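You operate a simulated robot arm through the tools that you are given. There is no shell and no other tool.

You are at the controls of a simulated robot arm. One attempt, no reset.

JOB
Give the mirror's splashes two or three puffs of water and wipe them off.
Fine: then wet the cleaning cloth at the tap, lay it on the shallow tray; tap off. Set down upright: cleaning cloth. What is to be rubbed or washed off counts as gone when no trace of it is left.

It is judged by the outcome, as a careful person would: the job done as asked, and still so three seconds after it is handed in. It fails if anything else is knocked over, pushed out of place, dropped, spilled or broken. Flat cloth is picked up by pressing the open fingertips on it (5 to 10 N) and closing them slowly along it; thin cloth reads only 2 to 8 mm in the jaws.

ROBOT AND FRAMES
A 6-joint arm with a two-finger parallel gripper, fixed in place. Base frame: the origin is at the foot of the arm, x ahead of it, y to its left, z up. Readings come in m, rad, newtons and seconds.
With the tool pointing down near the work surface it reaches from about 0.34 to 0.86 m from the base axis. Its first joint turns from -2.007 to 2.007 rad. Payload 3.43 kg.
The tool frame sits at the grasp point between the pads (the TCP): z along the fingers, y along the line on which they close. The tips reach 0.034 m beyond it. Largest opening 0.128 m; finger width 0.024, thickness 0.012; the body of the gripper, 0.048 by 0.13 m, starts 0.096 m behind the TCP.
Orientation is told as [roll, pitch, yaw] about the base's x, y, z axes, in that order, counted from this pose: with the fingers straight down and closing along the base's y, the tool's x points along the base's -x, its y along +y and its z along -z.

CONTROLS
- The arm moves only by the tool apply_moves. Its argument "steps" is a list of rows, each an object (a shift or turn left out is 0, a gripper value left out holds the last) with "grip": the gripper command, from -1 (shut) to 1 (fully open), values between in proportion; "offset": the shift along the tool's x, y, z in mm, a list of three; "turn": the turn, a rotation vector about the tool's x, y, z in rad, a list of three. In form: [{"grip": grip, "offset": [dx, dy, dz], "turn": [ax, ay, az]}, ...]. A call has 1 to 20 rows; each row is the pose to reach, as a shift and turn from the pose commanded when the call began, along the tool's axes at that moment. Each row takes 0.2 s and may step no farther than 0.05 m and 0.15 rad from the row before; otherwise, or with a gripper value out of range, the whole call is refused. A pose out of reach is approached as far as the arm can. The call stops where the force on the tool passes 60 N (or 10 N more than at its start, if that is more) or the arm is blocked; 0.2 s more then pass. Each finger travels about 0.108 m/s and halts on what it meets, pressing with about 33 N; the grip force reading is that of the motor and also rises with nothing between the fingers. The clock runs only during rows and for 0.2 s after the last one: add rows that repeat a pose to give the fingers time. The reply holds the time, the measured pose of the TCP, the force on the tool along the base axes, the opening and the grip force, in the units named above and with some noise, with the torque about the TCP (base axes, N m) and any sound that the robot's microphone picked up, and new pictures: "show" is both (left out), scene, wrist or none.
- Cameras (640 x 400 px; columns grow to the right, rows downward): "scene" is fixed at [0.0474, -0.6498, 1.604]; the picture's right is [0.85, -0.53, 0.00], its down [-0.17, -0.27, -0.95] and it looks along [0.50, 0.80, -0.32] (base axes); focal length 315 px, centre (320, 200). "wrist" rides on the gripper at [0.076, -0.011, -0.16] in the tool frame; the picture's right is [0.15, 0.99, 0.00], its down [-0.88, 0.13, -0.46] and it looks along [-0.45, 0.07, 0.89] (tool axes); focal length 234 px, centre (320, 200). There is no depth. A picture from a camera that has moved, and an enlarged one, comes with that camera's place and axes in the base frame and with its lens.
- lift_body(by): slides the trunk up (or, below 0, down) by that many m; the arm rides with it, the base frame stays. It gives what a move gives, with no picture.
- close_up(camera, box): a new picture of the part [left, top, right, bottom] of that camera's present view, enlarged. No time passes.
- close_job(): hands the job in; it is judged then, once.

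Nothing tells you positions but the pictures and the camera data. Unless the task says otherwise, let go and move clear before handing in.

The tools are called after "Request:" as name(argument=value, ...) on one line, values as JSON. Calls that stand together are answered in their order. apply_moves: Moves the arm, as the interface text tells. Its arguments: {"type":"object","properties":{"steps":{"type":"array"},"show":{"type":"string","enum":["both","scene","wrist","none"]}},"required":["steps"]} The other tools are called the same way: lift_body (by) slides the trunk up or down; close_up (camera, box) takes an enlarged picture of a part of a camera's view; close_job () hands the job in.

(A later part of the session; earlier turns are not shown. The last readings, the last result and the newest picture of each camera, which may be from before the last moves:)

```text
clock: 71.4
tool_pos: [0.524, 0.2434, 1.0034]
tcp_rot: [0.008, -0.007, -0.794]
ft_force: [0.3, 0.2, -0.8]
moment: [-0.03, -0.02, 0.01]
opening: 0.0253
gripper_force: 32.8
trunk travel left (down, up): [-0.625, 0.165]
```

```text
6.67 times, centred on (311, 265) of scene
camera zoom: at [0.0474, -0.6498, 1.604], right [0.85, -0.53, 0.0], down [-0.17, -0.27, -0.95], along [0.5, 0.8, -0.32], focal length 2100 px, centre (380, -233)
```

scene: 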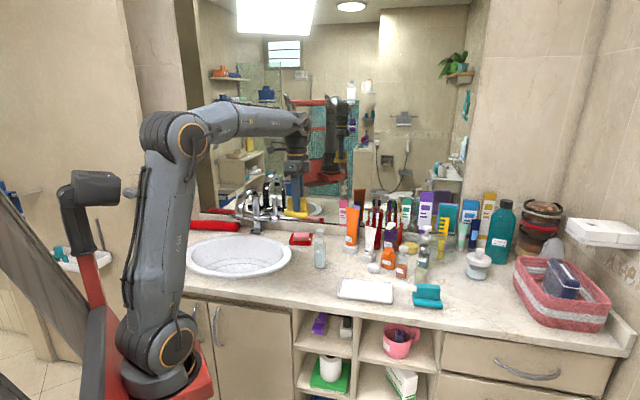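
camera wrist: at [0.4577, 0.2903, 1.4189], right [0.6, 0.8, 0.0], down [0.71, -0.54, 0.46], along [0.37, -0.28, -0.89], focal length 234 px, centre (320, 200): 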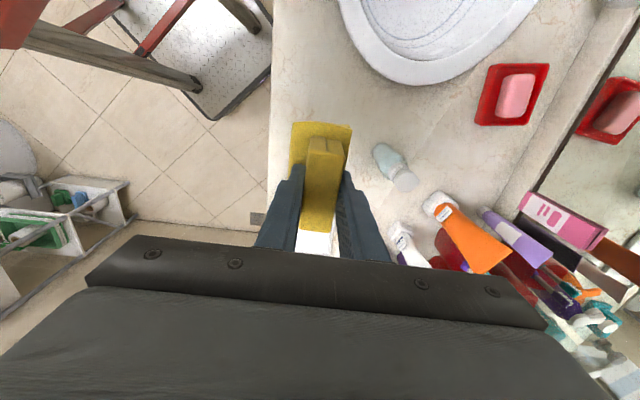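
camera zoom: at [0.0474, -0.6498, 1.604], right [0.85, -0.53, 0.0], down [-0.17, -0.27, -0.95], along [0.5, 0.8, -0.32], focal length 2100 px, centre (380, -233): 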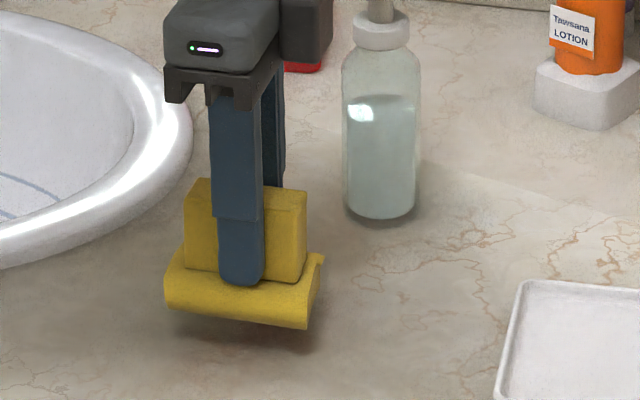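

Request:
apply_moves(steps=[{"grip": -1, "offset": [0, 0, 5]}, {"grip": -1, "offset": [0, 0, 9]}, {"grip": -1, "offset": [0, 0, 12]}, {"grip": -1, "offset": [0, 0, 14]}], show="none")

```text
clock: 72.4
tool_pos: [0.5231, 0.2434, 0.9905]
tcp_rot: [0.005, -0.005, -0.796]
ft_force: [-0.5, 0.3, -0.4]
moment: [0.0, -0.05, -0.01]
opening: 0.0254
gripper_force: 32.8
trunk travel left (down, up): [-0.625, 0.165]
```

Request:
apply_moves(steps=[{"grip": -1, "offset": [0, 0, 1]}, {"grip": -1, "offset": [0, 0, 2]}, {"grip": -1, "offset": [0, 0, 3]}], show="none")

Request:
close_up(camera="scene", box=[276, 235, 346, 295])

```text
clock: 73.2
tool_pos: [0.5235, 0.2435, 0.9882]
tcp_rot: [0.004, -0.008, -0.796]
ft_force: [0.2, -1.0, -0.7]
moment: [0.01, 0.0, 0.0]
opening: 0.0252
gripper_force: 32.5
trunk travel left (down, up): [-0.625, 0.165]
```

```text
6.67 times, centred on (311, 265) of scene
camera zoom: at [0.0474, -0.6498, 1.604], right [0.85, -0.53, 0.0], down [-0.17, -0.27, -0.95], along [0.5, 0.8, -0.32], focal length 2100 px, centre (380, -233)
```

zoom: 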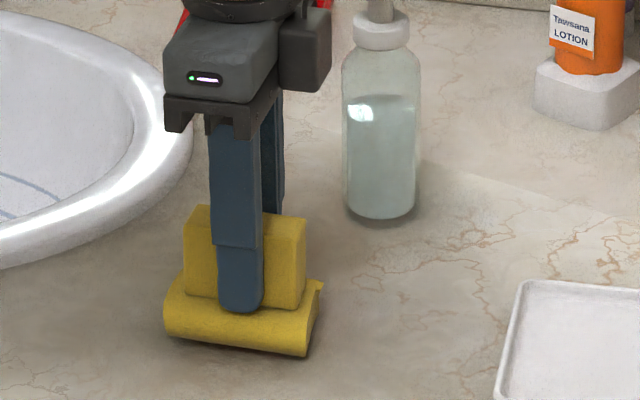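

Request:
apply_moves(steps=[{"grip": -1, "offset": [0, 0, 1]}, {"grip": -1, "offset": [0, 0, 2]}, {"grip": -1, "offset": [0, 0, 2.5]}], show="none")

```text
clock: 74.0
tool_pos: [0.5233, 0.244, 0.988]
tcp_rot: [0.007, -0.008, -0.797]
ft_force: [-1.1, -1.8, 20.7]
moment: [-0.97, -0.24, -0.06]
opening: 0.0253
gripper_force: 33.0
trunk travel left (down, up): [-0.625, 0.165]
```

Touchdown (20 N on a corner). Easing off slightly and opening gently.

Request:
apply_moves(steps=[{"grip": -1, "offset": [0, 0, -0.8]}, {"grip": -0.6, "offset": [0, 0, -0.8]}, {"grip": -0.5, "offset": [0, 0, -0.8]}, {"grip": -0.35, "offset": [0, 0, -0.8]}, {"grip": -0.2, "offset": [0, 0, -0.8]}, {"grip": -0.1, "offset": [0, 0, -0.8]}], show="wrist")

Request:
close_up(camera="scene", box=[276, 235, 346, 295])

```text
clock: 75.4
tool_pos: [0.5223, 0.2443, 0.9859]
tcp_rot: [0.005, -0.005, -0.796]
ft_force: [1.1, 1.4, 5.4]
moment: [-0.07, 0.13, -0.04]
opening: 0.0566
gripper_force: 0.1
trunk travel left (down, up): [-0.625, 0.165]
camera wrist: at [0.4604, 0.2901, 1.1448], right [0.6, 0.8, 0.0], down [0.71, -0.54, 0.46], along [0.37, -0.28, -0.89], focal length 234 px, centre (320, 200)
```

wrist: 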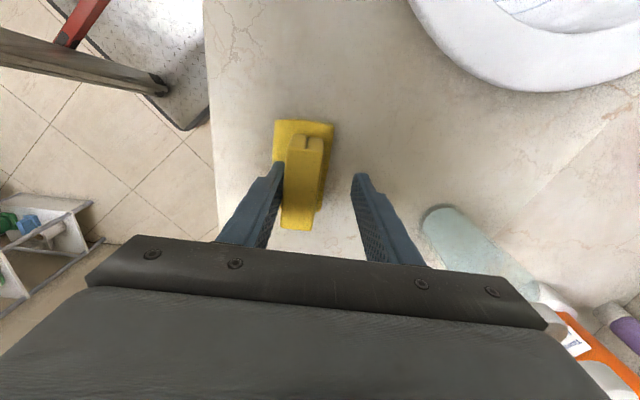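

```text
6.67 times, centred on (311, 265) of scene
camera zoom: at [0.0474, -0.6498, 1.604], right [0.85, -0.53, 0.0], down [-0.17, -0.27, -0.95], along [0.5, 0.8, -0.32], focal length 2100 px, centre (380, -233)
```

zoom: 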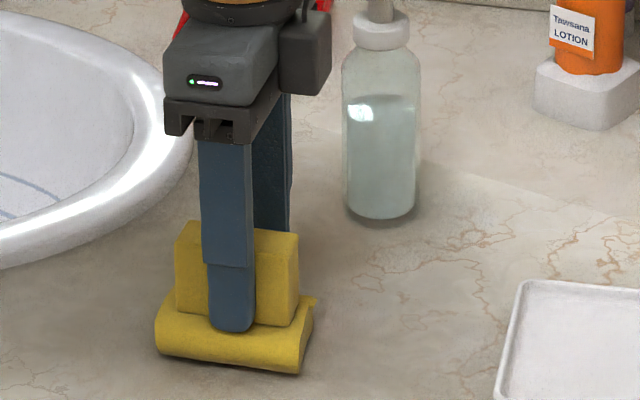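

The cloth slid a bit toward the near finger as it opened, but stands upright. Raising straight up.

Request:
apply_moves(steps=[{"grip": -0.1, "offset": [0, 0, -3]}, {"grip": -0.1, "offset": [0, 0, -8]}, {"grip": -0.1, "offset": [0, 0, -20]}, {"grip": -0.1, "offset": [0, 0, -50]}, {"grip": -0.1, "offset": [0, 0, -95]}, {"grip": -0.1, "offset": [0, 0, -140]}, {"grip": -0.1, "offset": [0, 0, -185]}, {"grip": -0.1, "offset": [0, 0, -230]}, {"grip": -0.1, "offset": [0, 0, -275]}], show="both")

Request:
close_up(camera="scene", box=[276, 235, 346, 295])

Request:
close_up(camera="wrist", box=[250, 80, 370, 160])

```text
clock: 77.4
tool_pos: [0.5203, 0.2443, 1.262]
tcp_rot: [0.004, -0.006, -0.797]
ft_force: [1.1, -0.4, -1.0]
moment: [0.0, -0.01, -0.01]
opening: 0.0577
gripper_force: 0.0
trunk travel left (down, up): [-0.625, 0.165]
camera wrist: at [0.4581, 0.2899, 1.4202], right [0.6, 0.8, 0.0], down [0.71, -0.54, 0.46], along [0.37, -0.28, -0.89], focal length 234 px, centre (320, 200)
```

scene: 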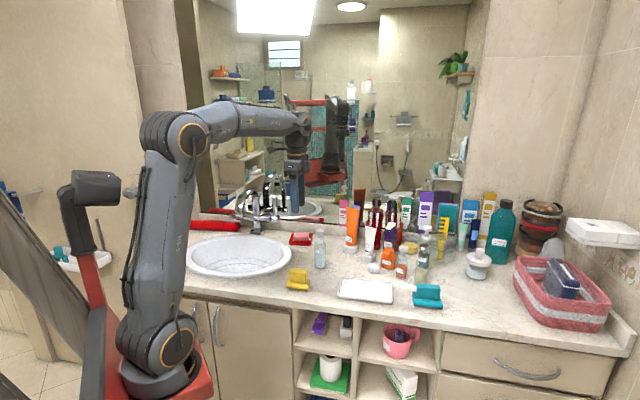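
wrist: 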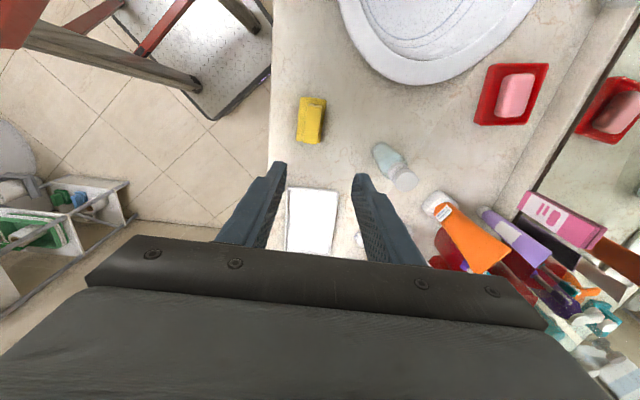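

```text
6.67 times, centred on (311, 265) of scene
camera zoom: at [0.0474, -0.6498, 1.604], right [0.85, -0.53, 0.0], down [-0.17, -0.27, -0.95], along [0.5, 0.8, -0.32], focal length 2100 px, centre (380, -233)
```

zoom: 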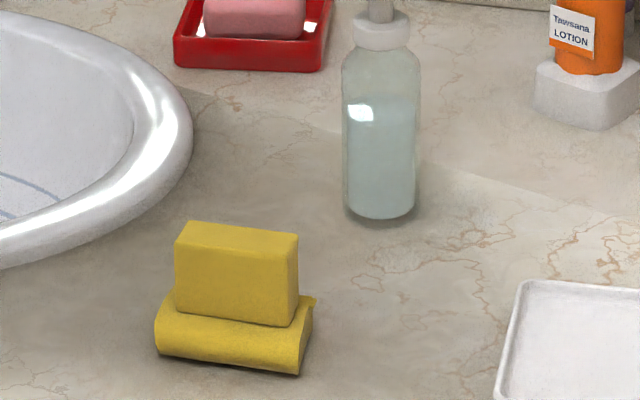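

```text
5.00 times, centred on (310, 120) of wrist
camera zoom: at [0.4581, 0.2899, 1.4202], right [0.6, 0.8, 0.0], down [0.71, -0.54, 0.46], along [0.37, -0.28, -0.89], focal length 1171 px, centre (370, 600)
```

zoom: 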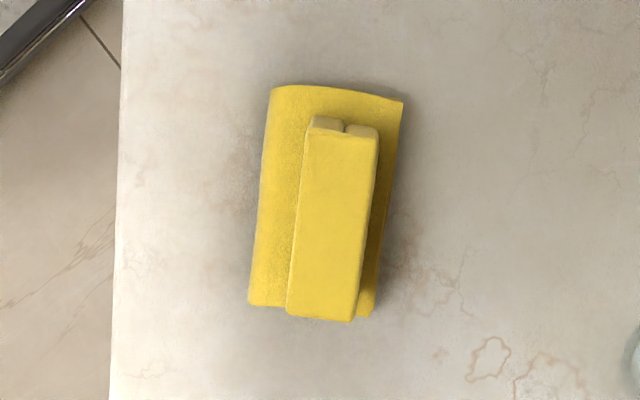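

The cloth stands upright on the counter. Now I'll turn the camera toward the tap to study its lever and spout.

Request:
apply_moves(steps=[{"grip": -1, "offset": [19, 2, -14], "turn": [0, 0, 0.14]}, {"grip": -1, "offset": [39, 5, -28], "turn": [0, 0, 0.28]}, {"grip": -1, "offset": [58, 7, -42], "turn": [0, 0, 0.42]}, {"grip": -1, "offset": [78, 9, -56], "turn": [0, 0, 0.56]}, {"grip": -1, "offset": [97, 12, -70], "turn": [0, 0, 0.7]}, {"grip": -1, "offset": [117, 14, -84], "turn": [0, 0, 0.84]}, {"grip": -1, "offset": [136, 16, -98], "turn": [0, 0, 0.98]}, {"grip": -1, "offset": [156, 18, -112], "turn": [0, 0, 1.12]}, {"grip": -1, "offset": [175, 21, -126], "turn": [0, 0, 1.26]}, {"grip": -1, "offset": [195, 23, -140], "turn": [0, 0, 1.36]}], show="none")

Request:
apply_moves(steps=[{"grip": -1, "offset": [5, 0, 0], "turn": [0, 0.14, 0]}, {"grip": -1, "offset": [10, 0, 0], "turn": [0, 0.28, 0]}, {"grip": -1, "offset": [15, 0, 0], "turn": [0, 0.42, 0]}, {"grip": -1, "offset": [20, 0, 0], "turn": [0, 0.56, 0]}, {"grip": -1, "offset": [25, 0, 0], "turn": [0, 0.7, 0]}, {"grip": -1, "offset": [30, 0, 0], "turn": [0, 0.84, 0]}, {"grip": -1, "offset": [35, 0, 0], "turn": [0, 0.98, 0]}], show="both")

```text
clock: 79.6
tool_pos: [0.4005, 0.3993, 1.3994]
tcp_rot: [0.007, 0.004, -2.158]
ft_force: [0.7, 0.6, 0.3]
moment: [-0.01, 0.02, 0.01]
opening: 0.0001
gripper_force: 33.3
trunk travel left (down, up): [-0.625, 0.165]
```

```text
clock: 81.2
tool_pos: [0.4208, 0.4287, 1.3997]
tcp_rot: [0.011, 0.987, -2.146]
ft_force: [0.0, 0.5, 0.8]
moment: [0.01, 0.03, 0.0]
opening: 0.0
gripper_force: 33.2
trunk travel left (down, up): [-0.625, 0.165]
camera wrist: at [0.3586, 0.359, 1.551], right [0.87, -0.48, 0.13], down [-0.37, -0.8, -0.48], along [0.33, 0.37, -0.87], focal length 234 px, centre (320, 200)
```

scene: 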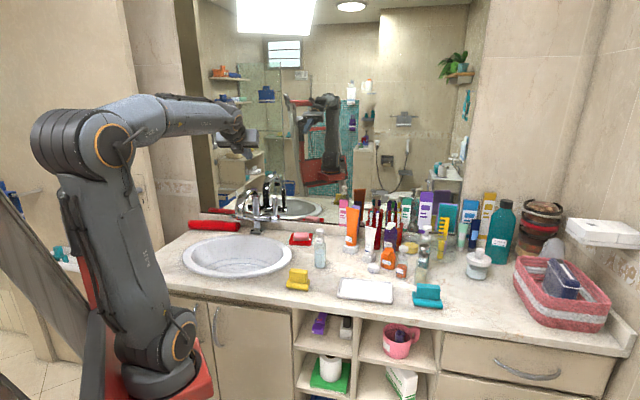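
wrist: 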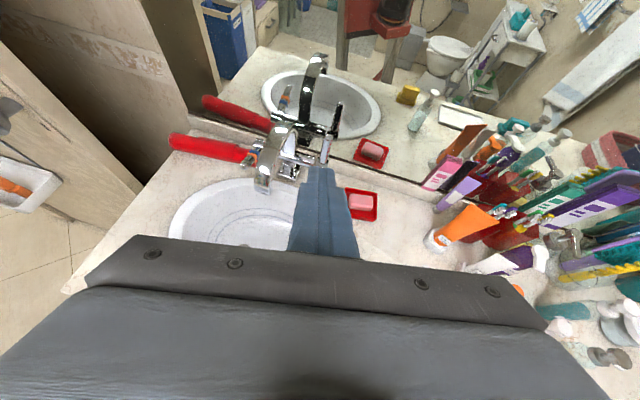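

Request:
close_up(camera="wrist", box=[230, 100, 350, 200])

Request:
close_up(camera="wrist", box=[240, 40, 400, 150])

Request:
close_up(camera="scene", box=[225, 170, 295, 235])

```text
4.00 times, centred on (290, 150) of wrist
camera zoom: at [0.3586, 0.359, 1.551], right [0.87, -0.48, 0.13], down [-0.37, -0.8, -0.48], along [0.33, 0.37, -0.87], focal length 937 px, centre (440, 400)
```

zoom: 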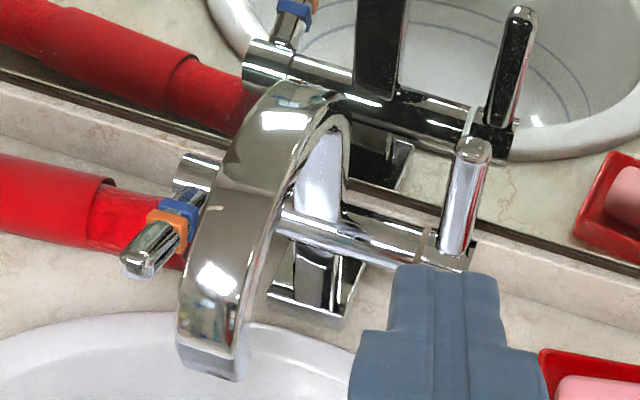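

```text
3.64 times, centred on (320, 95) of wrist
camera zoom: at [0.3586, 0.359, 1.551], right [0.87, -0.48, 0.13], down [-0.37, -0.8, -0.48], along [0.33, 0.37, -0.87], focal length 852 px, centre (320, 582)
```

zoom: 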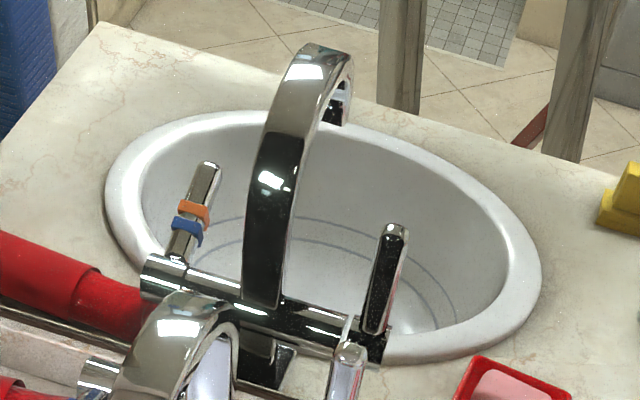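

```text
6.15 times, centred on (260, 202) of scene
camera zoom: at [0.0474, -0.6498, 1.604], right [0.85, -0.53, 0.0], down [-0.17, -0.27, -0.95], along [0.5, 0.8, -0.32], focal length 1939 px, centre (689, 185)
```

zoom: 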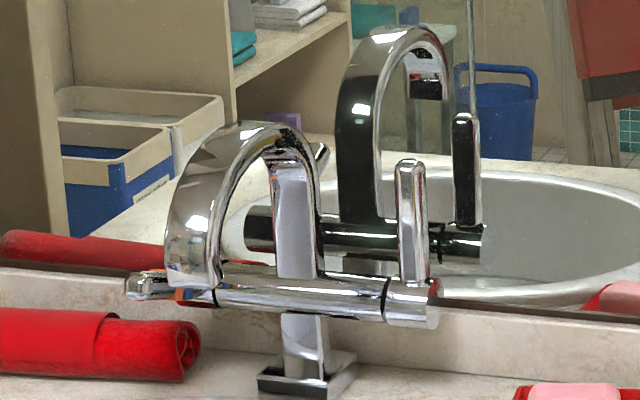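

I now see the tap: the left handle has the blue/orange temperature rings, and the plain upright lever on the right (top ≈ (0.626, 0.690, 1.128)) controls flow; the spout outlet is near (0.433, 0.641, 1.09). I'll reorient to approach that lever horizontally with the fingers closing sideways on it.

Request:
apply_moves(steps=[{"grip": -1, "turn": [0, -0.14, 0]}, {"grip": -1, "turn": [0, -0.28, 0]}, {"grip": -1, "turn": [0, -0.42, 0]}, {"grip": -1, "turn": [0, -0.56, 0]}, {"grip": -1, "turn": [0, -0.7, 0]}, {"grip": -1, "turn": [0, -0.84, 0]}, {"grip": -1, "turn": [0, -0.987, 0]}], show="none")

Request:
apply_moves(steps=[{"grip": -1, "turn": [0, 0, -0.15]}, {"grip": -1, "turn": [0, 0, -0.3]}, {"grip": -1, "turn": [0, 0, -0.45]}, {"grip": -1, "turn": [0, 0, -0.6]}, {"grip": -1, "turn": [0, 0, -0.75]}, {"grip": -1, "turn": [0, 0, -0.9]}, {"grip": -1, "turn": [0, 0, -1.05]}, {"grip": -1, "turn": [0, 0, -1.2]}, {"grip": -1, "turn": [0, 0, -1.35]}, {"grip": -1, "turn": [0, 0, -1.5]}, {"grip": -1, "turn": [0, 0, -1.65]}, {"grip": -1, "turn": [0, 0, -1.8]}, {"grip": -1, "turn": [0, 0, -1.95]}, {"grip": -1, "turn": [0, 0, -2.1]}, {"grip": -1, "turn": [0, 0, -2.25]}, {"grip": -1, "turn": [0, 0, -2.4]}, {"grip": -1, "turn": [0, 0, -2.55]}, {"grip": -1, "turn": [0, 0, -2.7]}, {"grip": -1, "turn": [0, 0, -2.85]}, {"grip": -1, "turn": [0, 0, -3.0]}], show="wrist")

```text
clock: 82.8
tool_pos: [0.4191, 0.4289, 1.3997]
tcp_rot: [0.008, -0.005, -2.157]
ft_force: [-1.0, -0.5, -0.1]
moment: [0.06, -0.03, -0.01]
opening: 0.0001
gripper_force: 33.1
trunk travel left (down, up): [-0.625, 0.165]
```

```text
clock: 87.0
tool_pos: [0.4191, 0.4284, 1.4006]
tcp_rot: [-0.005, 0.003, 0.847]
ft_force: [0.5, -1.5, 0.2]
moment: [0.02, -0.01, -0.01]
opening: 0.0
gripper_force: 33.0
trunk travel left (down, up): [-0.625, 0.165]
camera wrist: at [0.3764, 0.3652, 1.5594], right [-0.84, 0.55, -0.01], down [0.48, 0.75, 0.45], along [0.25, 0.38, -0.89], focal length 234 px, centre (320, 200)
```

wrist: 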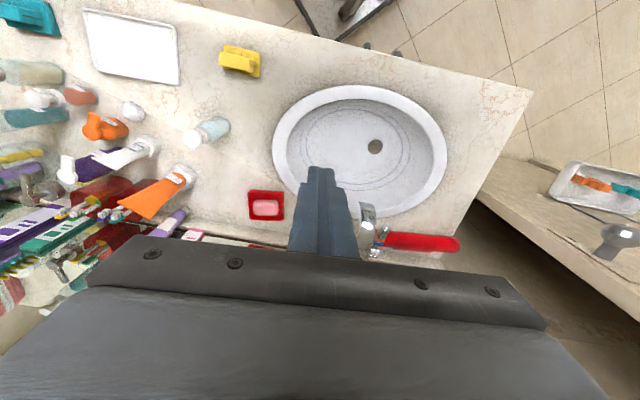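

Request:
apply_moves(steps=[{"grip": -0.1, "offset": [-18, 1, 10], "turn": [0, -0.131, 0]}, {"grip": -0.1, "offset": [-37, 3, 25], "turn": [0, -0.262, 0]}, {"grip": -0.1, "offset": [-56, 5, 45], "turn": [0, -0.393, 0]}, {"grip": -0.1, "offset": [-74, 6, 65], "turn": [0, -0.524, 0]}, {"grip": -0.1, "offset": [-93, 8, 85], "turn": [0, -0.655, 0]}, {"grip": -0.1, "offset": [-112, 9, 105], "turn": [0, -0.785, 0]}, {"grip": -0.1, "offset": [-130, 11, 125], "turn": [0, -0.916, 0]}, {"grip": -0.1, "offset": [-149, 13, 145], "turn": [0, -1.047, 0]}, {"grip": -0.1, "offset": [-168, 14, 165], "turn": [0, -1.178, 0]}, {"grip": -0.1, "offset": [-186, 16, 185], "turn": [0, -1.309, 0]}, {"grip": -0.1, "offset": [-205, 17, 200], "turn": [0, -1.44, 0]}, {"grip": -0.1, "offset": [-214, 19, 210], "turn": [0, -1.571, 0]}], show="both")

Request:
close_up(camera="scene", box=[215, 140, 325, 240])

Request:
close_up(camera="wrist", box=[220, 60, 420, 200])

```text
clock: 89.6
tool_pos: [0.5477, 0.5995, 1.1878]
tcp_rot: [-1.581, -1.563, 2.428]
ft_force: [-0.2, -0.8, 0.7]
moment: [-0.04, 0.06, 0.03]
opening: 0.0575
gripper_force: 0.1
out of reach, approached as far as the arm can: row 9
trunk travel left (down, up): [-0.625, 0.165]
camera wrist: at [0.4496, 0.4723, 1.1116], right [-0.74, 0.66, -0.15], down [-0.41, -0.25, 0.88], along [0.54, 0.71, 0.45], focal length 234 px, centre (320, 200)
```

scene: 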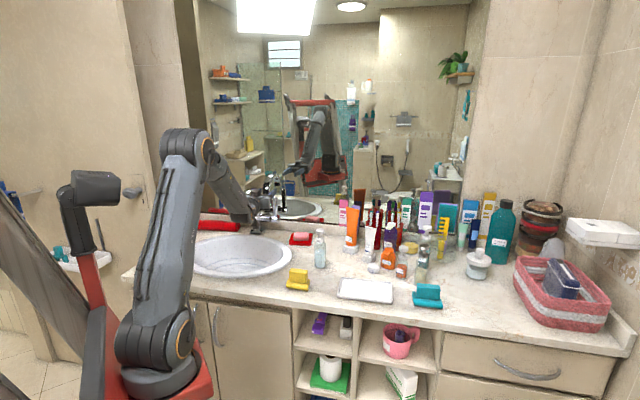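
wrist: 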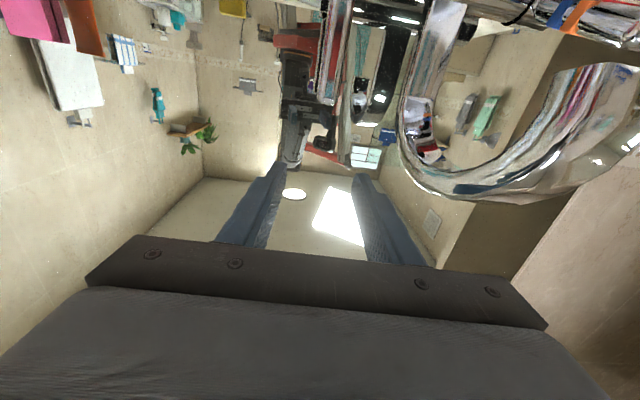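

```text
4.00 times, centred on (270, 190) of scene
camera zoom: at [0.0474, -0.6498, 1.604], right [0.85, -0.53, 0.0], down [-0.17, -0.27, -0.95], along [0.5, 0.8, -0.32], focal length 1260 px, centre (520, 240)
```

zoom: 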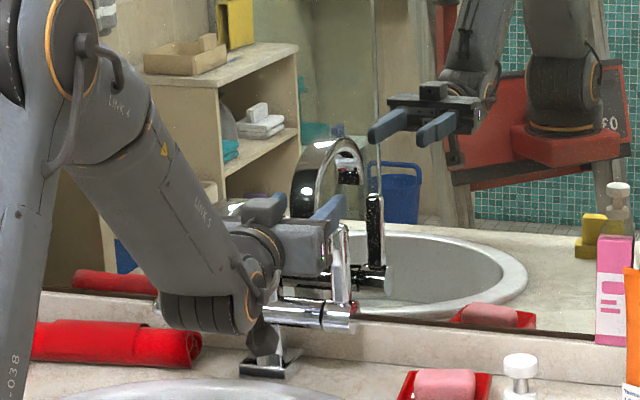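

```text
2.86 times, centred on (320, 130) of wrist
camera zoom: at [0.4496, 0.4723, 1.1116], right [-0.74, 0.66, -0.15], down [-0.41, -0.25, 0.88], along [0.54, 0.71, 0.45], focal length 669 px, centre (320, 400)
```

zoom: 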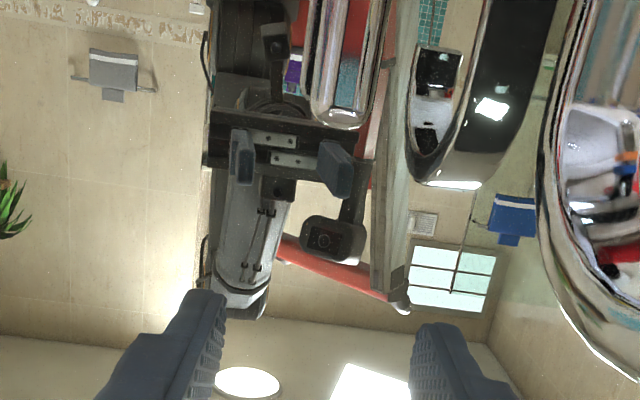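

Tool is horizontal and the lever top triangulates consistently at (0.627, 0.689, 1.128). Lowering to grasp height before advancing.

Request:
apply_moves(steps=[{"grip": -0.1, "offset": [28, 0, 0]}, {"grip": -0.1, "offset": [56, 0, 0]}, {"grip": -0.1, "offset": [80, 1, 0]}], show="both")

Request:
close_up(camera="scene", box=[215, 160, 325, 260])

Request:
close_up(camera="wrist", box=[220, 60, 420, 200])

```text
clock: 90.4
tool_pos: [0.5484, 0.6008, 1.1082]
tcp_rot: [-1.31, -1.563, 2.153]
ft_force: [-0.5, 0.4, 0.4]
moment: [-0.05, 0.02, 0.0]
opening: 0.0577
gripper_force: 0.1
trunk travel left (down, up): [-0.625, 0.165]
camera wrist: at [0.4502, 0.4725, 1.0314], right [-0.74, 0.66, -0.15], down [-0.4, -0.25, 0.88], along [0.54, 0.71, 0.45], focal length 234 px, centre (320, 200)
```

scene: 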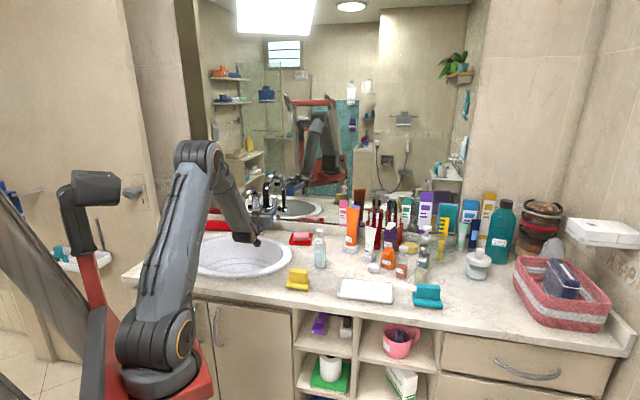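
wrist: 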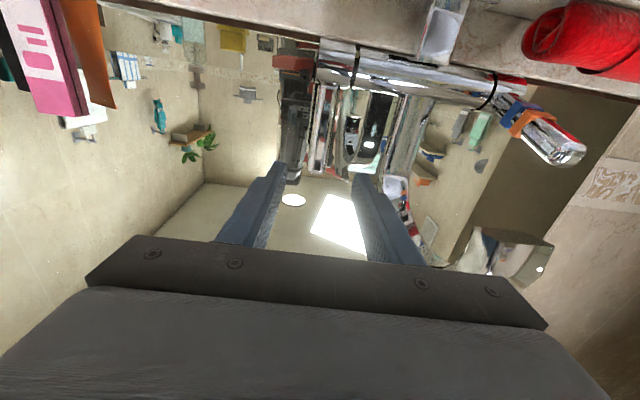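

```text
4.00 times, centred on (270, 210) of scene
camera zoom: at [0.0474, -0.6498, 1.604], right [0.85, -0.53, 0.0], down [-0.17, -0.27, -0.95], along [0.5, 0.8, -0.32], focal length 1260 px, centre (520, 160)
```

zoom: 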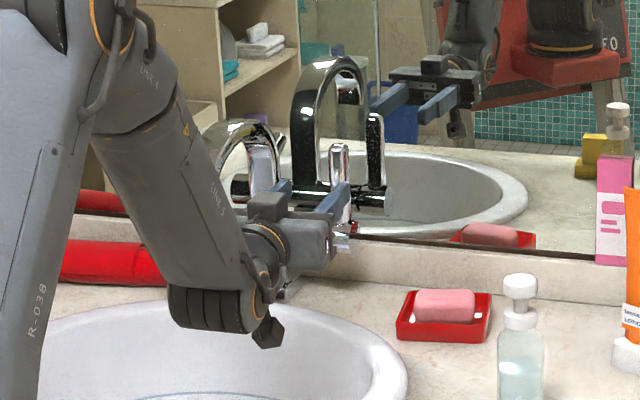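

```text
2.86 times, centred on (320, 130) of wrist
camera zoom: at [0.4502, 0.4725, 1.0314], right [-0.74, 0.66, -0.15], down [-0.4, -0.25, 0.88], along [0.54, 0.71, 0.45], focal length 669 px, centre (320, 400)
```

zoom: 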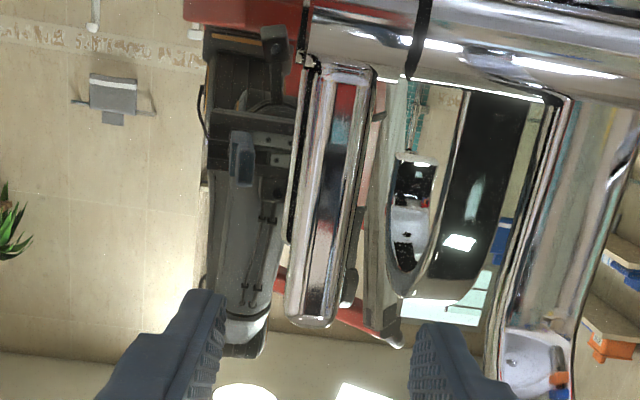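

The lever sits centred between the open fingers. Advancing along the tool axis to surround it.

Request:
apply_moves(steps=[{"grip": -0.1, "offset": [0, 0, 25]}, {"grip": -0.1, "offset": [0, 0, 50]}, {"grip": -0.1, "offset": [0, 0, 75]}, {"grip": -0.1, "offset": [0, 0, 95]}], show="none")

Request:
close_up(camera="wrist", box=[220, 60, 420, 220])

Request:
close_up(camera="scene", box=[225, 170, 315, 250])

```text
clock: 91.4
tool_pos: [0.6107, 0.6711, 1.1102]
tcp_rot: [-1.339, -1.564, 2.182]
ft_force: [0.1, 0.2, 0.3]
moment: [-0.04, 0.01, 0.02]
opening: 0.0576
gripper_force: 0.1
trunk travel left (down, up): [-0.625, 0.165]
```

```text
2.50 times, centred on (320, 140) of wrist
camera zoom: at [0.513, 0.5426, 1.0348], right [-0.74, 0.66, -0.15], down [-0.4, -0.25, 0.88], along [0.54, 0.71, 0.45], focal length 585 px, centre (320, 350)
```

zoom: 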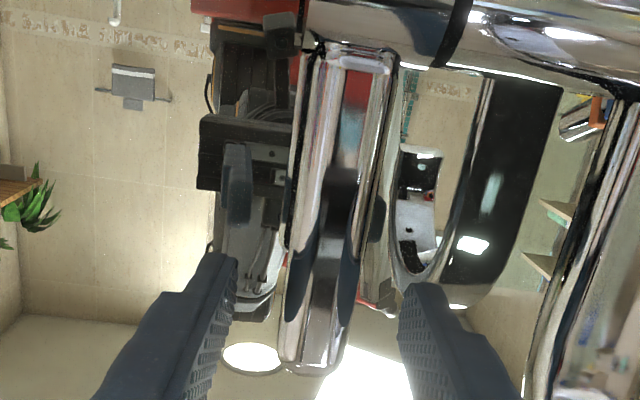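

```text
5.00 times, centred on (270, 210) of scene
camera zoom: at [0.0474, -0.6498, 1.604], right [0.85, -0.53, 0.0], down [-0.17, -0.27, -0.95], along [0.5, 0.8, -0.32], focal length 1575 px, centre (570, 150)
```

zoom: 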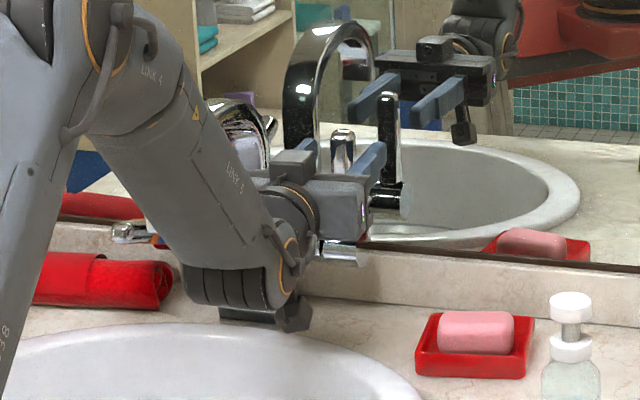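

Request:
apply_moves(steps=[{"grip": -0.1, "offset": [0, 0, 10]}, {"grip": -0.1, "offset": [0, 0, 20]}, {"grip": -0.1, "offset": [0, 0, 22]}], show="none")

Request:
close_up(camera="wrist", box=[220, 60, 420, 220])

Request:
close_up(camera="scene", box=[225, 170, 315, 250])

```text
clock: 92.2
tool_pos: [0.625, 0.6875, 1.111]
tcp_rot: [-1.308, -1.564, 2.148]
ft_force: [-0.4, 0.8, 0.3]
moment: [-0.01, 0.01, 0.02]
opening: 0.0577
gripper_force: 0.0
trunk travel left (down, up): [-0.625, 0.165]
```

```text
2.50 times, centred on (320, 140) of wrist
camera zoom: at [0.5274, 0.5597, 1.0335], right [-0.74, 0.66, -0.15], down [-0.4, -0.25, 0.88], along [0.54, 0.71, 0.45], focal length 585 px, centre (320, 350)
```

zoom: 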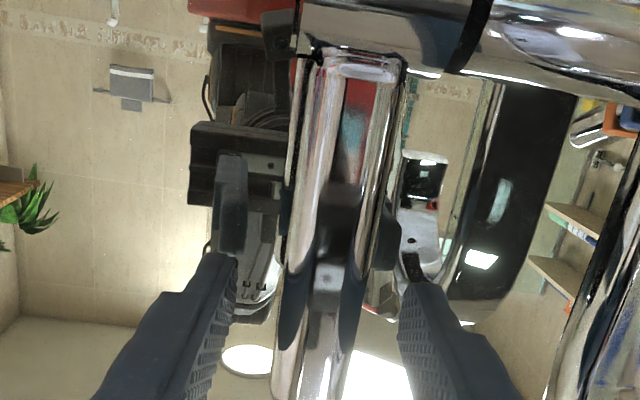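

```text
5.00 times, centred on (270, 210) of scene
camera zoom: at [0.0474, -0.6498, 1.604], right [0.85, -0.53, 0.0], down [-0.17, -0.27, -0.95], along [0.5, 0.8, -0.32], focal length 1575 px, centre (570, 150)
```

zoom: 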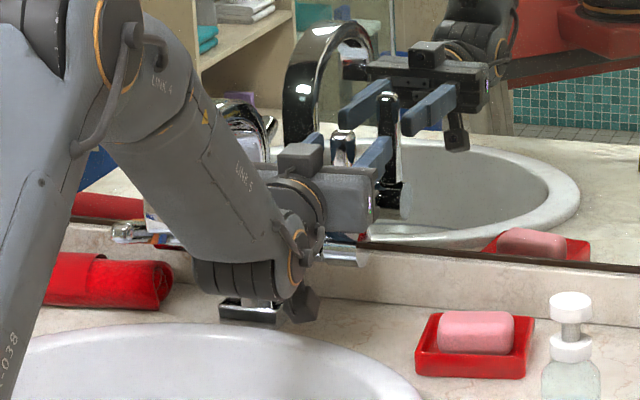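

The fingers surround the lever. Closing on it.

Request:
apply_moves(steps=[{"grip": -0.3}, {"grip": -0.5}, {"grip": -0.65}, {"grip": -0.8}, {"grip": -1}, {"grip": -1}], show="none")

Request:
close_up(camera="wrist", box=[220, 60, 420, 220])

```text
clock: 93.6
tool_pos: [0.6279, 0.687, 1.11]
tcp_rot: [-1.247, -1.565, 2.088]
ft_force: [8.7, -6.9, -0.1]
moment: [0.9, 0.71, -0.97]
opening: 0.0246
gripper_force: 45.1
trunk travel left (down, up): [-0.625, 0.165]
```

```text
2.50 times, centred on (320, 140) of wrist
camera zoom: at [0.5282, 0.5589, 1.0336], right [-0.74, 0.66, -0.15], down [-0.4, -0.25, 0.88], along [0.54, 0.71, 0.45], focal length 585 px, centre (320, 350)
```

zoom: 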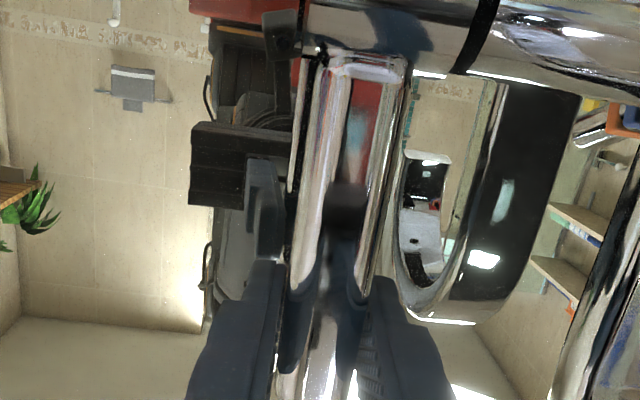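

Gripped the lever (24.6 mm). Pulling it gently toward me along its arc.

Request:
apply_moves(steps=[{"grip": -1, "offset": [0.2, 0, -5]}, {"grip": -1, "offset": [0.5, 0, -10]}, {"grip": -1, "offset": [1.2, 0, -15]}, {"grip": -1, "offset": [2, 0, -20]}], show="none")

Request:
close_up(camera="scene", box=[225, 170, 315, 260])

Request:
close_up(camera="wrist", box=[220, 60, 420, 220])

```text
clock: 94.6
tool_pos: [0.6133, 0.6737, 1.1079]
tcp_rot: [-1.56, -1.562, 2.404]
ft_force: [19.5, 2.5, 5.9]
moment: [0.4, -1.64, -0.99]
opening: 0.0247
gripper_force: 45.2
trunk travel left (down, up): [-0.625, 0.165]
```

```text
4.44 times, centred on (270, 215) of scene
camera zoom: at [0.0474, -0.6498, 1.604], right [0.85, -0.53, 0.0], down [-0.17, -0.27, -0.95], along [0.5, 0.8, -0.32], focal length 1400 px, centre (542, 133)
```

zoom: 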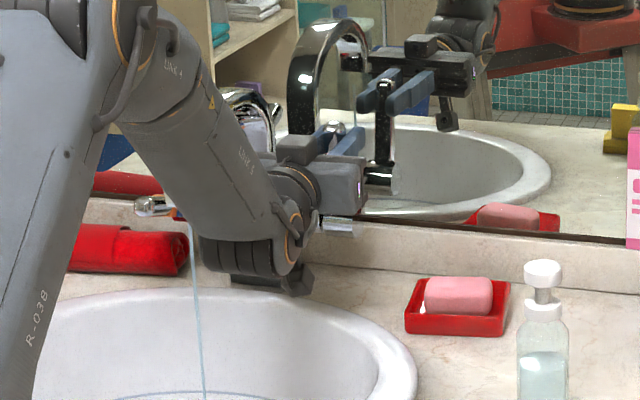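

```text
2.50 times, centred on (320, 140) of wrist
camera zoom: at [0.5152, 0.5451, 1.0321], right [-0.74, 0.66, -0.15], down [-0.41, -0.25, 0.88], along [0.54, 0.71, 0.45], focal length 585 px, centre (320, 350)
```

zoom: 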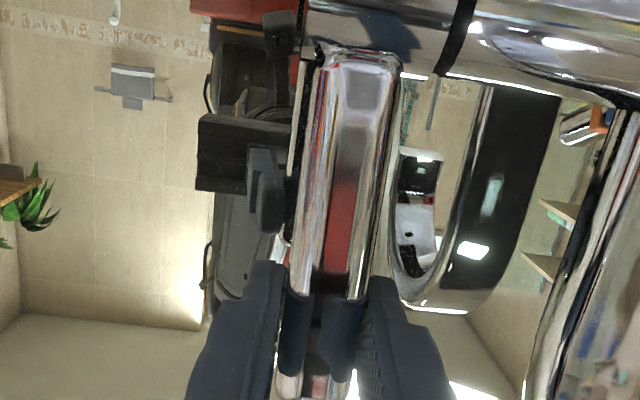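

Water is flowing in a thin stream. I'll open it slightly more for a proper wetting, then let go of the lever.

Request:
apply_moves(steps=[{"grip": -1, "offset": [1, 0, -5]}, {"grip": -1, "offset": [2.2, 0, -10]}, {"grip": -1, "offset": [3.5, 0, -15]}], show="none")

Request:
close_up(camera="scene", box=[205, 180, 315, 290])

```text
clock: 95.4
tool_pos: [0.6023, 0.6614, 1.1039]
tcp_rot: [-1.379, -1.563, 2.222]
ft_force: [14.8, 4.3, 8.1]
moment: [0.38, -1.75, -1.19]
opening: 0.0251
gripper_force: 44.7
trunk travel left (down, up): [-0.625, 0.165]
```

```text
3.64 times, centred on (260, 235) of scene
camera zoom: at [0.0474, -0.6498, 1.604], right [0.85, -0.53, 0.0], down [-0.17, -0.27, -0.95], along [0.5, 0.8, -0.32], focal length 1146 px, centre (538, 73)
```

zoom: 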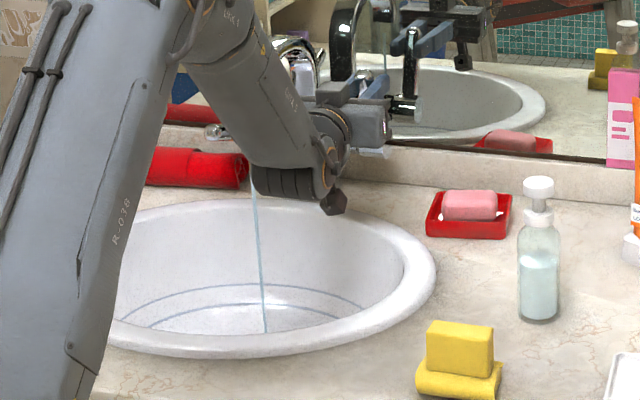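

Good steady stream into the basin. Releasing the lever and backing straight out.

Request:
apply_moves(steps=[{"grip": -0.5}, {"grip": -0.2}, {"grip": -0.05}, {"grip": -0.05, "offset": [0, 0, -15]}, {"grip": -0.05, "offset": [0, 0, -40]}, {"grip": -0.05, "offset": [0, 0, -70]}, {"grip": -0.05, "offset": [-10, 0, -100]}, {"grip": -0.05, "offset": [-40, 0, -130]}, {"grip": -0.05, "offset": [-80, 0, -150]}], show="both")

Request:
close_up(camera="scene", box=[205, 170, 315, 290])

```text
clock: 97.4
tool_pos: [0.5043, 0.5473, 1.1844]
tcp_rot: [-1.178, -1.56, 2.023]
ft_force: [0.2, 1.0, -1.2]
moment: [0.07, -0.01, 0.0]
opening: 0.0606
gripper_force: 0.0
trunk travel left (down, up): [-0.625, 0.165]
camera wrist: at [0.4056, 0.4197, 1.1096], right [-0.74, 0.66, -0.15], down [-0.4, -0.25, 0.88], along [0.54, 0.71, 0.45], focal length 234 px, centre (320, 200)
```

scene: 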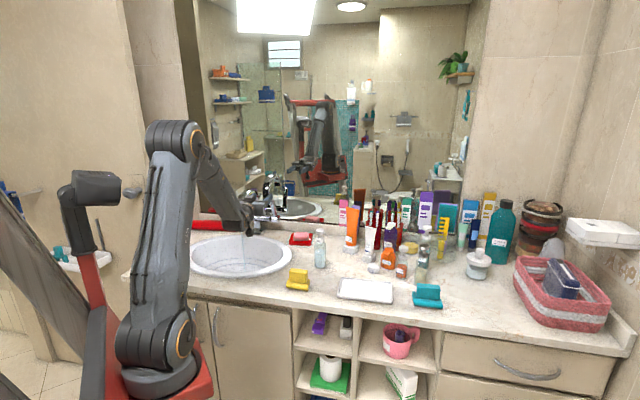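
wrist: 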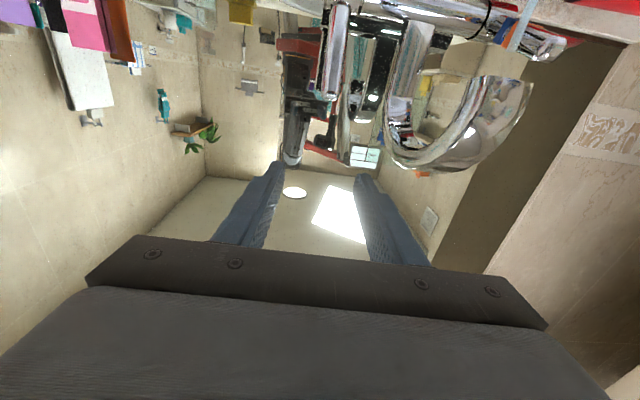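

```text
3.33 times, centred on (260, 230) of scene
camera zoom: at [0.0474, -0.6498, 1.604], right [0.85, -0.53, 0.0], down [-0.17, -0.27, -0.95], along [0.5, 0.8, -0.32], focal length 1050 px, centre (520, 100)
```

zoom: 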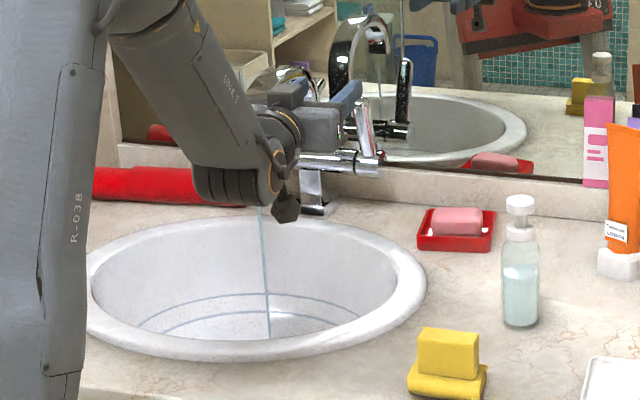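

The tap is running into the basin with the lever tilted forward. Now returning to a downward tool pose and back over the cloth.

Request:
apply_moves(steps=[{"grip": -0.05, "offset": [-30, -1, -12], "turn": [0, 0.131, 0]}, {"grip": -0.05, "offset": [-60, -3, -24], "turn": [0, 0.262, 0]}, {"grip": -0.05, "offset": [-85, -4, -36], "turn": [0, 0.393, 0]}, {"grip": -0.05, "offset": [-105, -5, -48], "turn": [0, 0.524, 0]}, {"grip": -0.05, "offset": [-125, -6, -60], "turn": [0, 0.655, 0]}, {"grip": -0.05, "offset": [-145, -8, -72], "turn": [0, 0.785, 0]}, {"grip": -0.05, "offset": [-160, -9, -84], "turn": [0, 0.916, 0]}, {"grip": -0.05, "offset": [-175, -10, -97], "turn": [0, 1.047, 0]}, {"grip": -0.05, "offset": [-187, -12, -109], "turn": [0, 1.178, 0]}, {"grip": -0.05, "offset": [-197, -13, -121], "turn": [0, 1.309, 0]}, {"grip": -0.05, "offset": [-207, -14, -133], "turn": [0, 1.44, 0]}, {"grip": -0.05, "offset": [-215, -16, -145], "turn": [0, 1.571, 0]}], show="scene")

```text
clock: 100.0
tool_pos: [0.4179, 0.4331, 1.401]
tcp_rot: [-0.006, 0.003, 0.843]
ft_force: [0.0, -1.4, 0.6]
moment: [0.06, -0.03, 0.0]
opening: 0.0609
gripper_force: 0.1
trunk travel left (down, up): [-0.625, 0.165]
```

scene: 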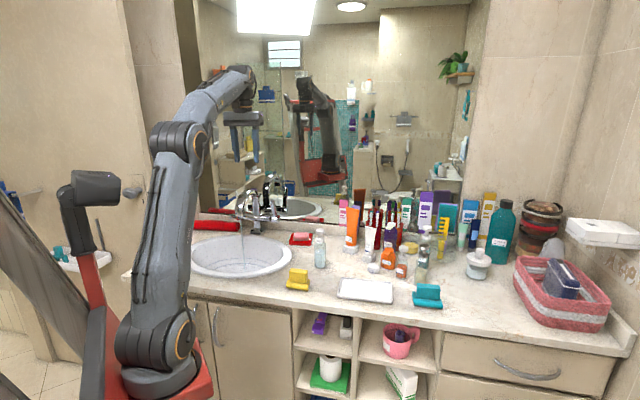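

Request:
close_up(camera="scene", box=[205, 180, 305, 285])

Request:
apply_moves(steps=[{"grip": -0.1, "offset": [-5, -20, 10], "turn": [0, 0, 0.149]}, {"grip": -0.1, "offset": [-8, -40, 20], "turn": [0, 0, 0.298]}, {"grip": -0.1, "offset": [-10, -60, 30], "turn": [0, 0, 0.447]}, {"grip": -0.1, "offset": [0, -80, 40], "turn": [0, 0, 0.596]}, {"grip": -0.1, "offset": [15, -100, 52], "turn": [0, 0, 0.745]}, {"grip": -0.1, "offset": [30, -120, 65], "turn": [0, 0, 0.894]}, {"grip": -0.1, "offset": [45, -140, 78], "turn": [0, 0, 1.043]}, {"grip": -0.1, "offset": [60, -160, 92], "turn": [0, 0, 1.192]}, {"grip": -0.1, "offset": [73, -175, 107], "turn": [0, 0, 1.341]}, {"grip": -0.1, "offset": [84, -190, 122], "turn": [0, 0, 1.49]}, {"grip": -0.1, "offset": [88, -198, 136], "turn": [0, 0, 1.633]}], show="both")

Request:
close_up(camera="wrist", box=[250, 80, 370, 160])

```text
3.81 times, centred on (255, 232) of scene
camera zoom: at [0.0474, -0.6498, 1.604], right [0.85, -0.53, 0.0], down [-0.17, -0.27, -0.95], along [0.5, 0.8, -0.32], focal length 1200 px, centre (568, 76)
```

zoom: 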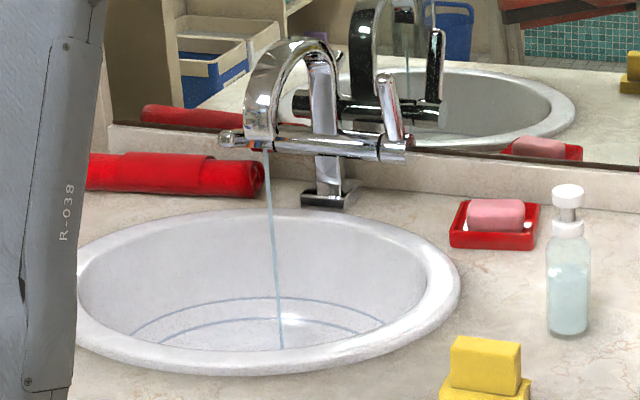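

```text
clock: 102.4
tool_pos: [0.508, 0.2331, 1.2645]
tcp_rot: [-0.002, -0.006, -0.792]
ft_force: [-0.2, 0.2, -0.7]
moment: [-0.02, -0.02, 0.02]
opening: 0.0579
gripper_force: 0.0
trunk travel left (down, up): [-0.625, 0.165]
camera wrist: at [0.4446, 0.2794, 1.4238], right [0.6, 0.8, 0.0], down [0.71, -0.53, 0.46], along [0.37, -0.28, -0.89], focal length 234 px, centre (320, 200)
```

scene: 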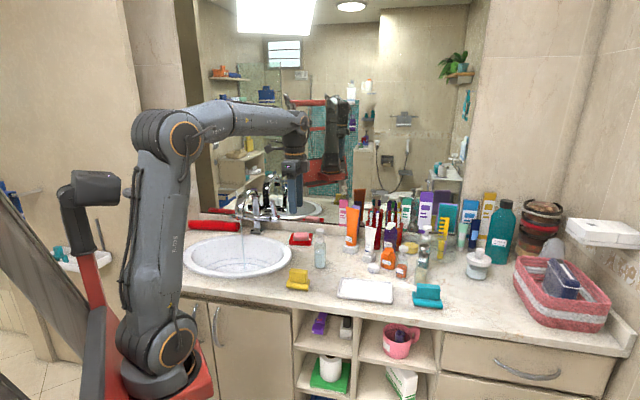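
wrist: 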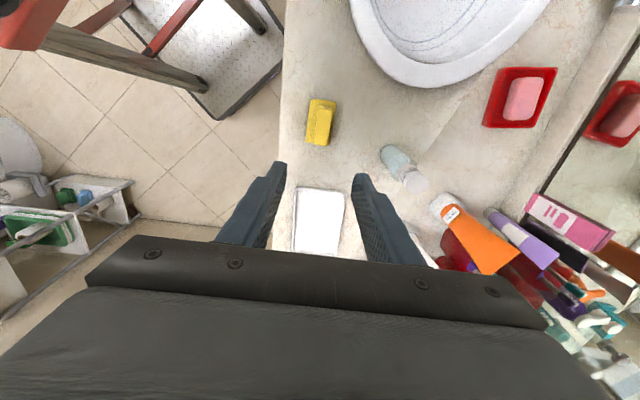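

```text
5.00 times, centred on (310, 120) of wrist
camera zoom: at [0.4446, 0.2794, 1.4238], right [0.6, 0.8, 0.0], down [0.71, -0.53, 0.46], along [0.37, -0.28, -0.89], focal length 1171 px, centre (370, 600)
```

zoom: 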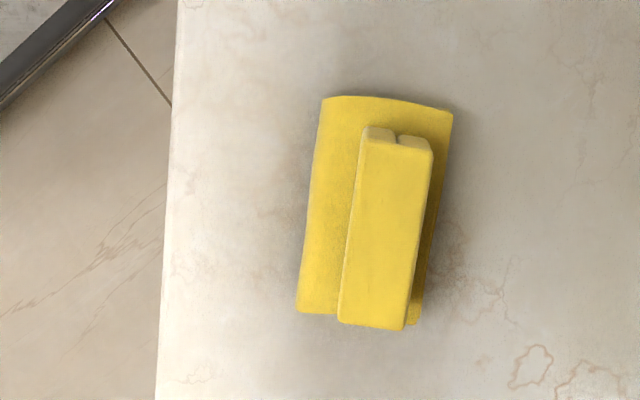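

Stream located and the cloth is aligned with my fingers. Descending over it with the same press-and-close technique.

Request:
apply_moves(steps=[{"grip": -0.25, "offset": [1, 5, 40]}, {"grip": -0.25, "offset": [1, 5, 85]}, {"grip": -0.25, "offset": [1, 5, 130]}, {"grip": -0.25, "offset": [1, 5, 170]}, {"grip": -0.25, "offset": [1, 5, 200]}], show="none")

Request:
close_up(camera="wrist", box=[230, 80, 410, 200])

```text
clock: 103.6
tool_pos: [0.5104, 0.2358, 1.0645]
tcp_rot: [0.0, -0.007, -0.789]
ft_force: [-0.2, -0.3, -0.8]
moment: [0.02, 0.0, 0.04]
opening: 0.0479
gripper_force: 0.1
trunk travel left (down, up): [-0.625, 0.165]
```

```text
3.33 times, centred on (320, 140) of wrist
camera zoom: at [0.4476, 0.2824, 1.2233], right [0.6, 0.8, 0.0], down [0.71, -0.53, 0.46], along [0.37, -0.28, -0.89], focal length 781 px, centre (320, 400)
```

zoom: 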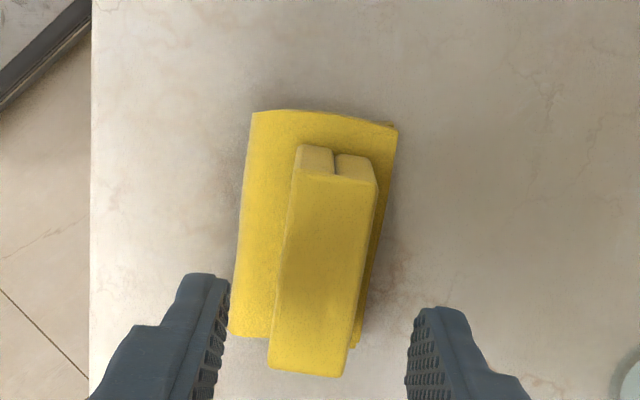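

Request:
apply_moves(steps=[{"grip": -0.25, "offset": [0, 1, 30]}, {"grip": -0.25, "offset": [0, 1, 60]}, {"grip": -0.25, "offset": [0, 1, 74]}, {"grip": -0.25, "offset": [0, 1, 77]}], show="none")

```text
clock: 104.6
tool_pos: [0.5111, 0.2374, 0.9874]
tcp_rot: [-0.001, -0.008, -0.789]
ft_force: [-0.4, 0.4, -0.6]
moment: [0.02, 0.0, 0.03]
opening: 0.0479
gripper_force: 0.2
trunk travel left (down, up): [-0.625, 0.165]
```

Request:
apply_moves(steps=[{"grip": -0.25, "offset": [0, 0, 1]}, {"grip": -0.25, "offset": [0, 0, 1.5]}], show="none")

```text
clock: 105.2
tool_pos: [0.5107, 0.2372, 0.9862]
tcp_rot: [-0.002, -0.007, -0.79]
ft_force: [-0.4, -0.4, 0.2]
moment: [-0.01, 0.01, -0.01]
opening: 0.0477
gripper_force: 0.0
trunk travel left (down, up): [-0.625, 0.165]
```

Request:
apply_moves(steps=[{"grip": -0.25, "offset": [0, 0, 0.8]}, {"grip": -0.25, "offset": [0, 0, 1.5]}], show="none")

```text
clock: 105.8
tool_pos: [0.5111, 0.2363, 0.9845]
tcp_rot: [0.001, -0.008, -0.788]
ft_force: [-5.2, -1.9, 15.4]
moment: [0.02, 0.26, 0.0]
opening: 0.0475
gripper_force: 0.0
trunk travel left (down, up): [-0.625, 0.165]
```

Request:
apply_moves(steps=[{"grip": -0.25, "offset": [0, 0, -0.5]}, {"grip": -0.3, "offset": [0, 0, -0.5]}, {"grip": -0.35, "offset": [0, 0, -0.5]}, {"grip": -0.4, "offset": [0, 0, -0.5]}, {"grip": -0.45, "offset": [0, 0, -0.5]}, {"grip": -0.5, "offset": [0, 0, -0.5]}, {"grip": -0.55, "offset": [0, 0, -0.5]}, {"grip": -0.6, "offset": [0, 0, -0.5]}, {"grip": -0.65, "offset": [0, 0, -0.5]}, {"grip": -0.7, "offset": [0, 0, -0.5]}, {"grip": -0.8, "offset": [0, 0, -0.5]}, {"grip": -1, "offset": [0, 0, -0.5]}, {"grip": -1, "offset": [0, 0, -0.5]}], show="none")

Request:
close_up(camera="scene", box=[270, 245, 330, 295])

```text
clock: 108.6
tool_pos: [0.5102, 0.2373, 0.9851]
tcp_rot: [-0.001, -0.008, -0.788]
ft_force: [-3.4, -5.6, 22.3]
moment: [0.05, 0.16, -0.06]
opening: 0.0252
gripper_force: 33.4
trunk travel left (down, up): [-0.625, 0.165]
```

```text
8.00 times, centred on (300, 270) of scene
camera zoom: at [0.0474, -0.6498, 1.604], right [0.85, -0.53, 0.0], down [-0.17, -0.27, -0.95], along [0.5, 0.8, -0.32], focal length 2520 px, centre (480, -360)
```

zoom: 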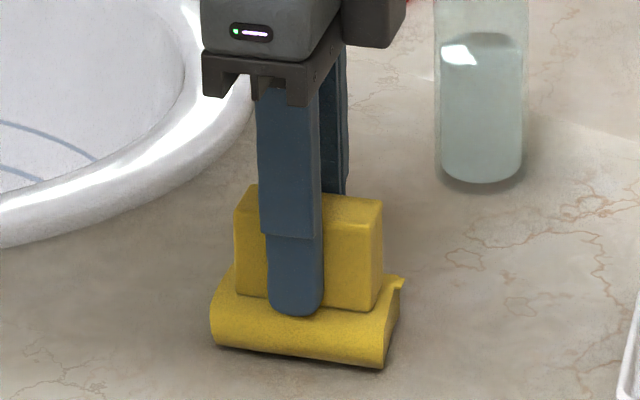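

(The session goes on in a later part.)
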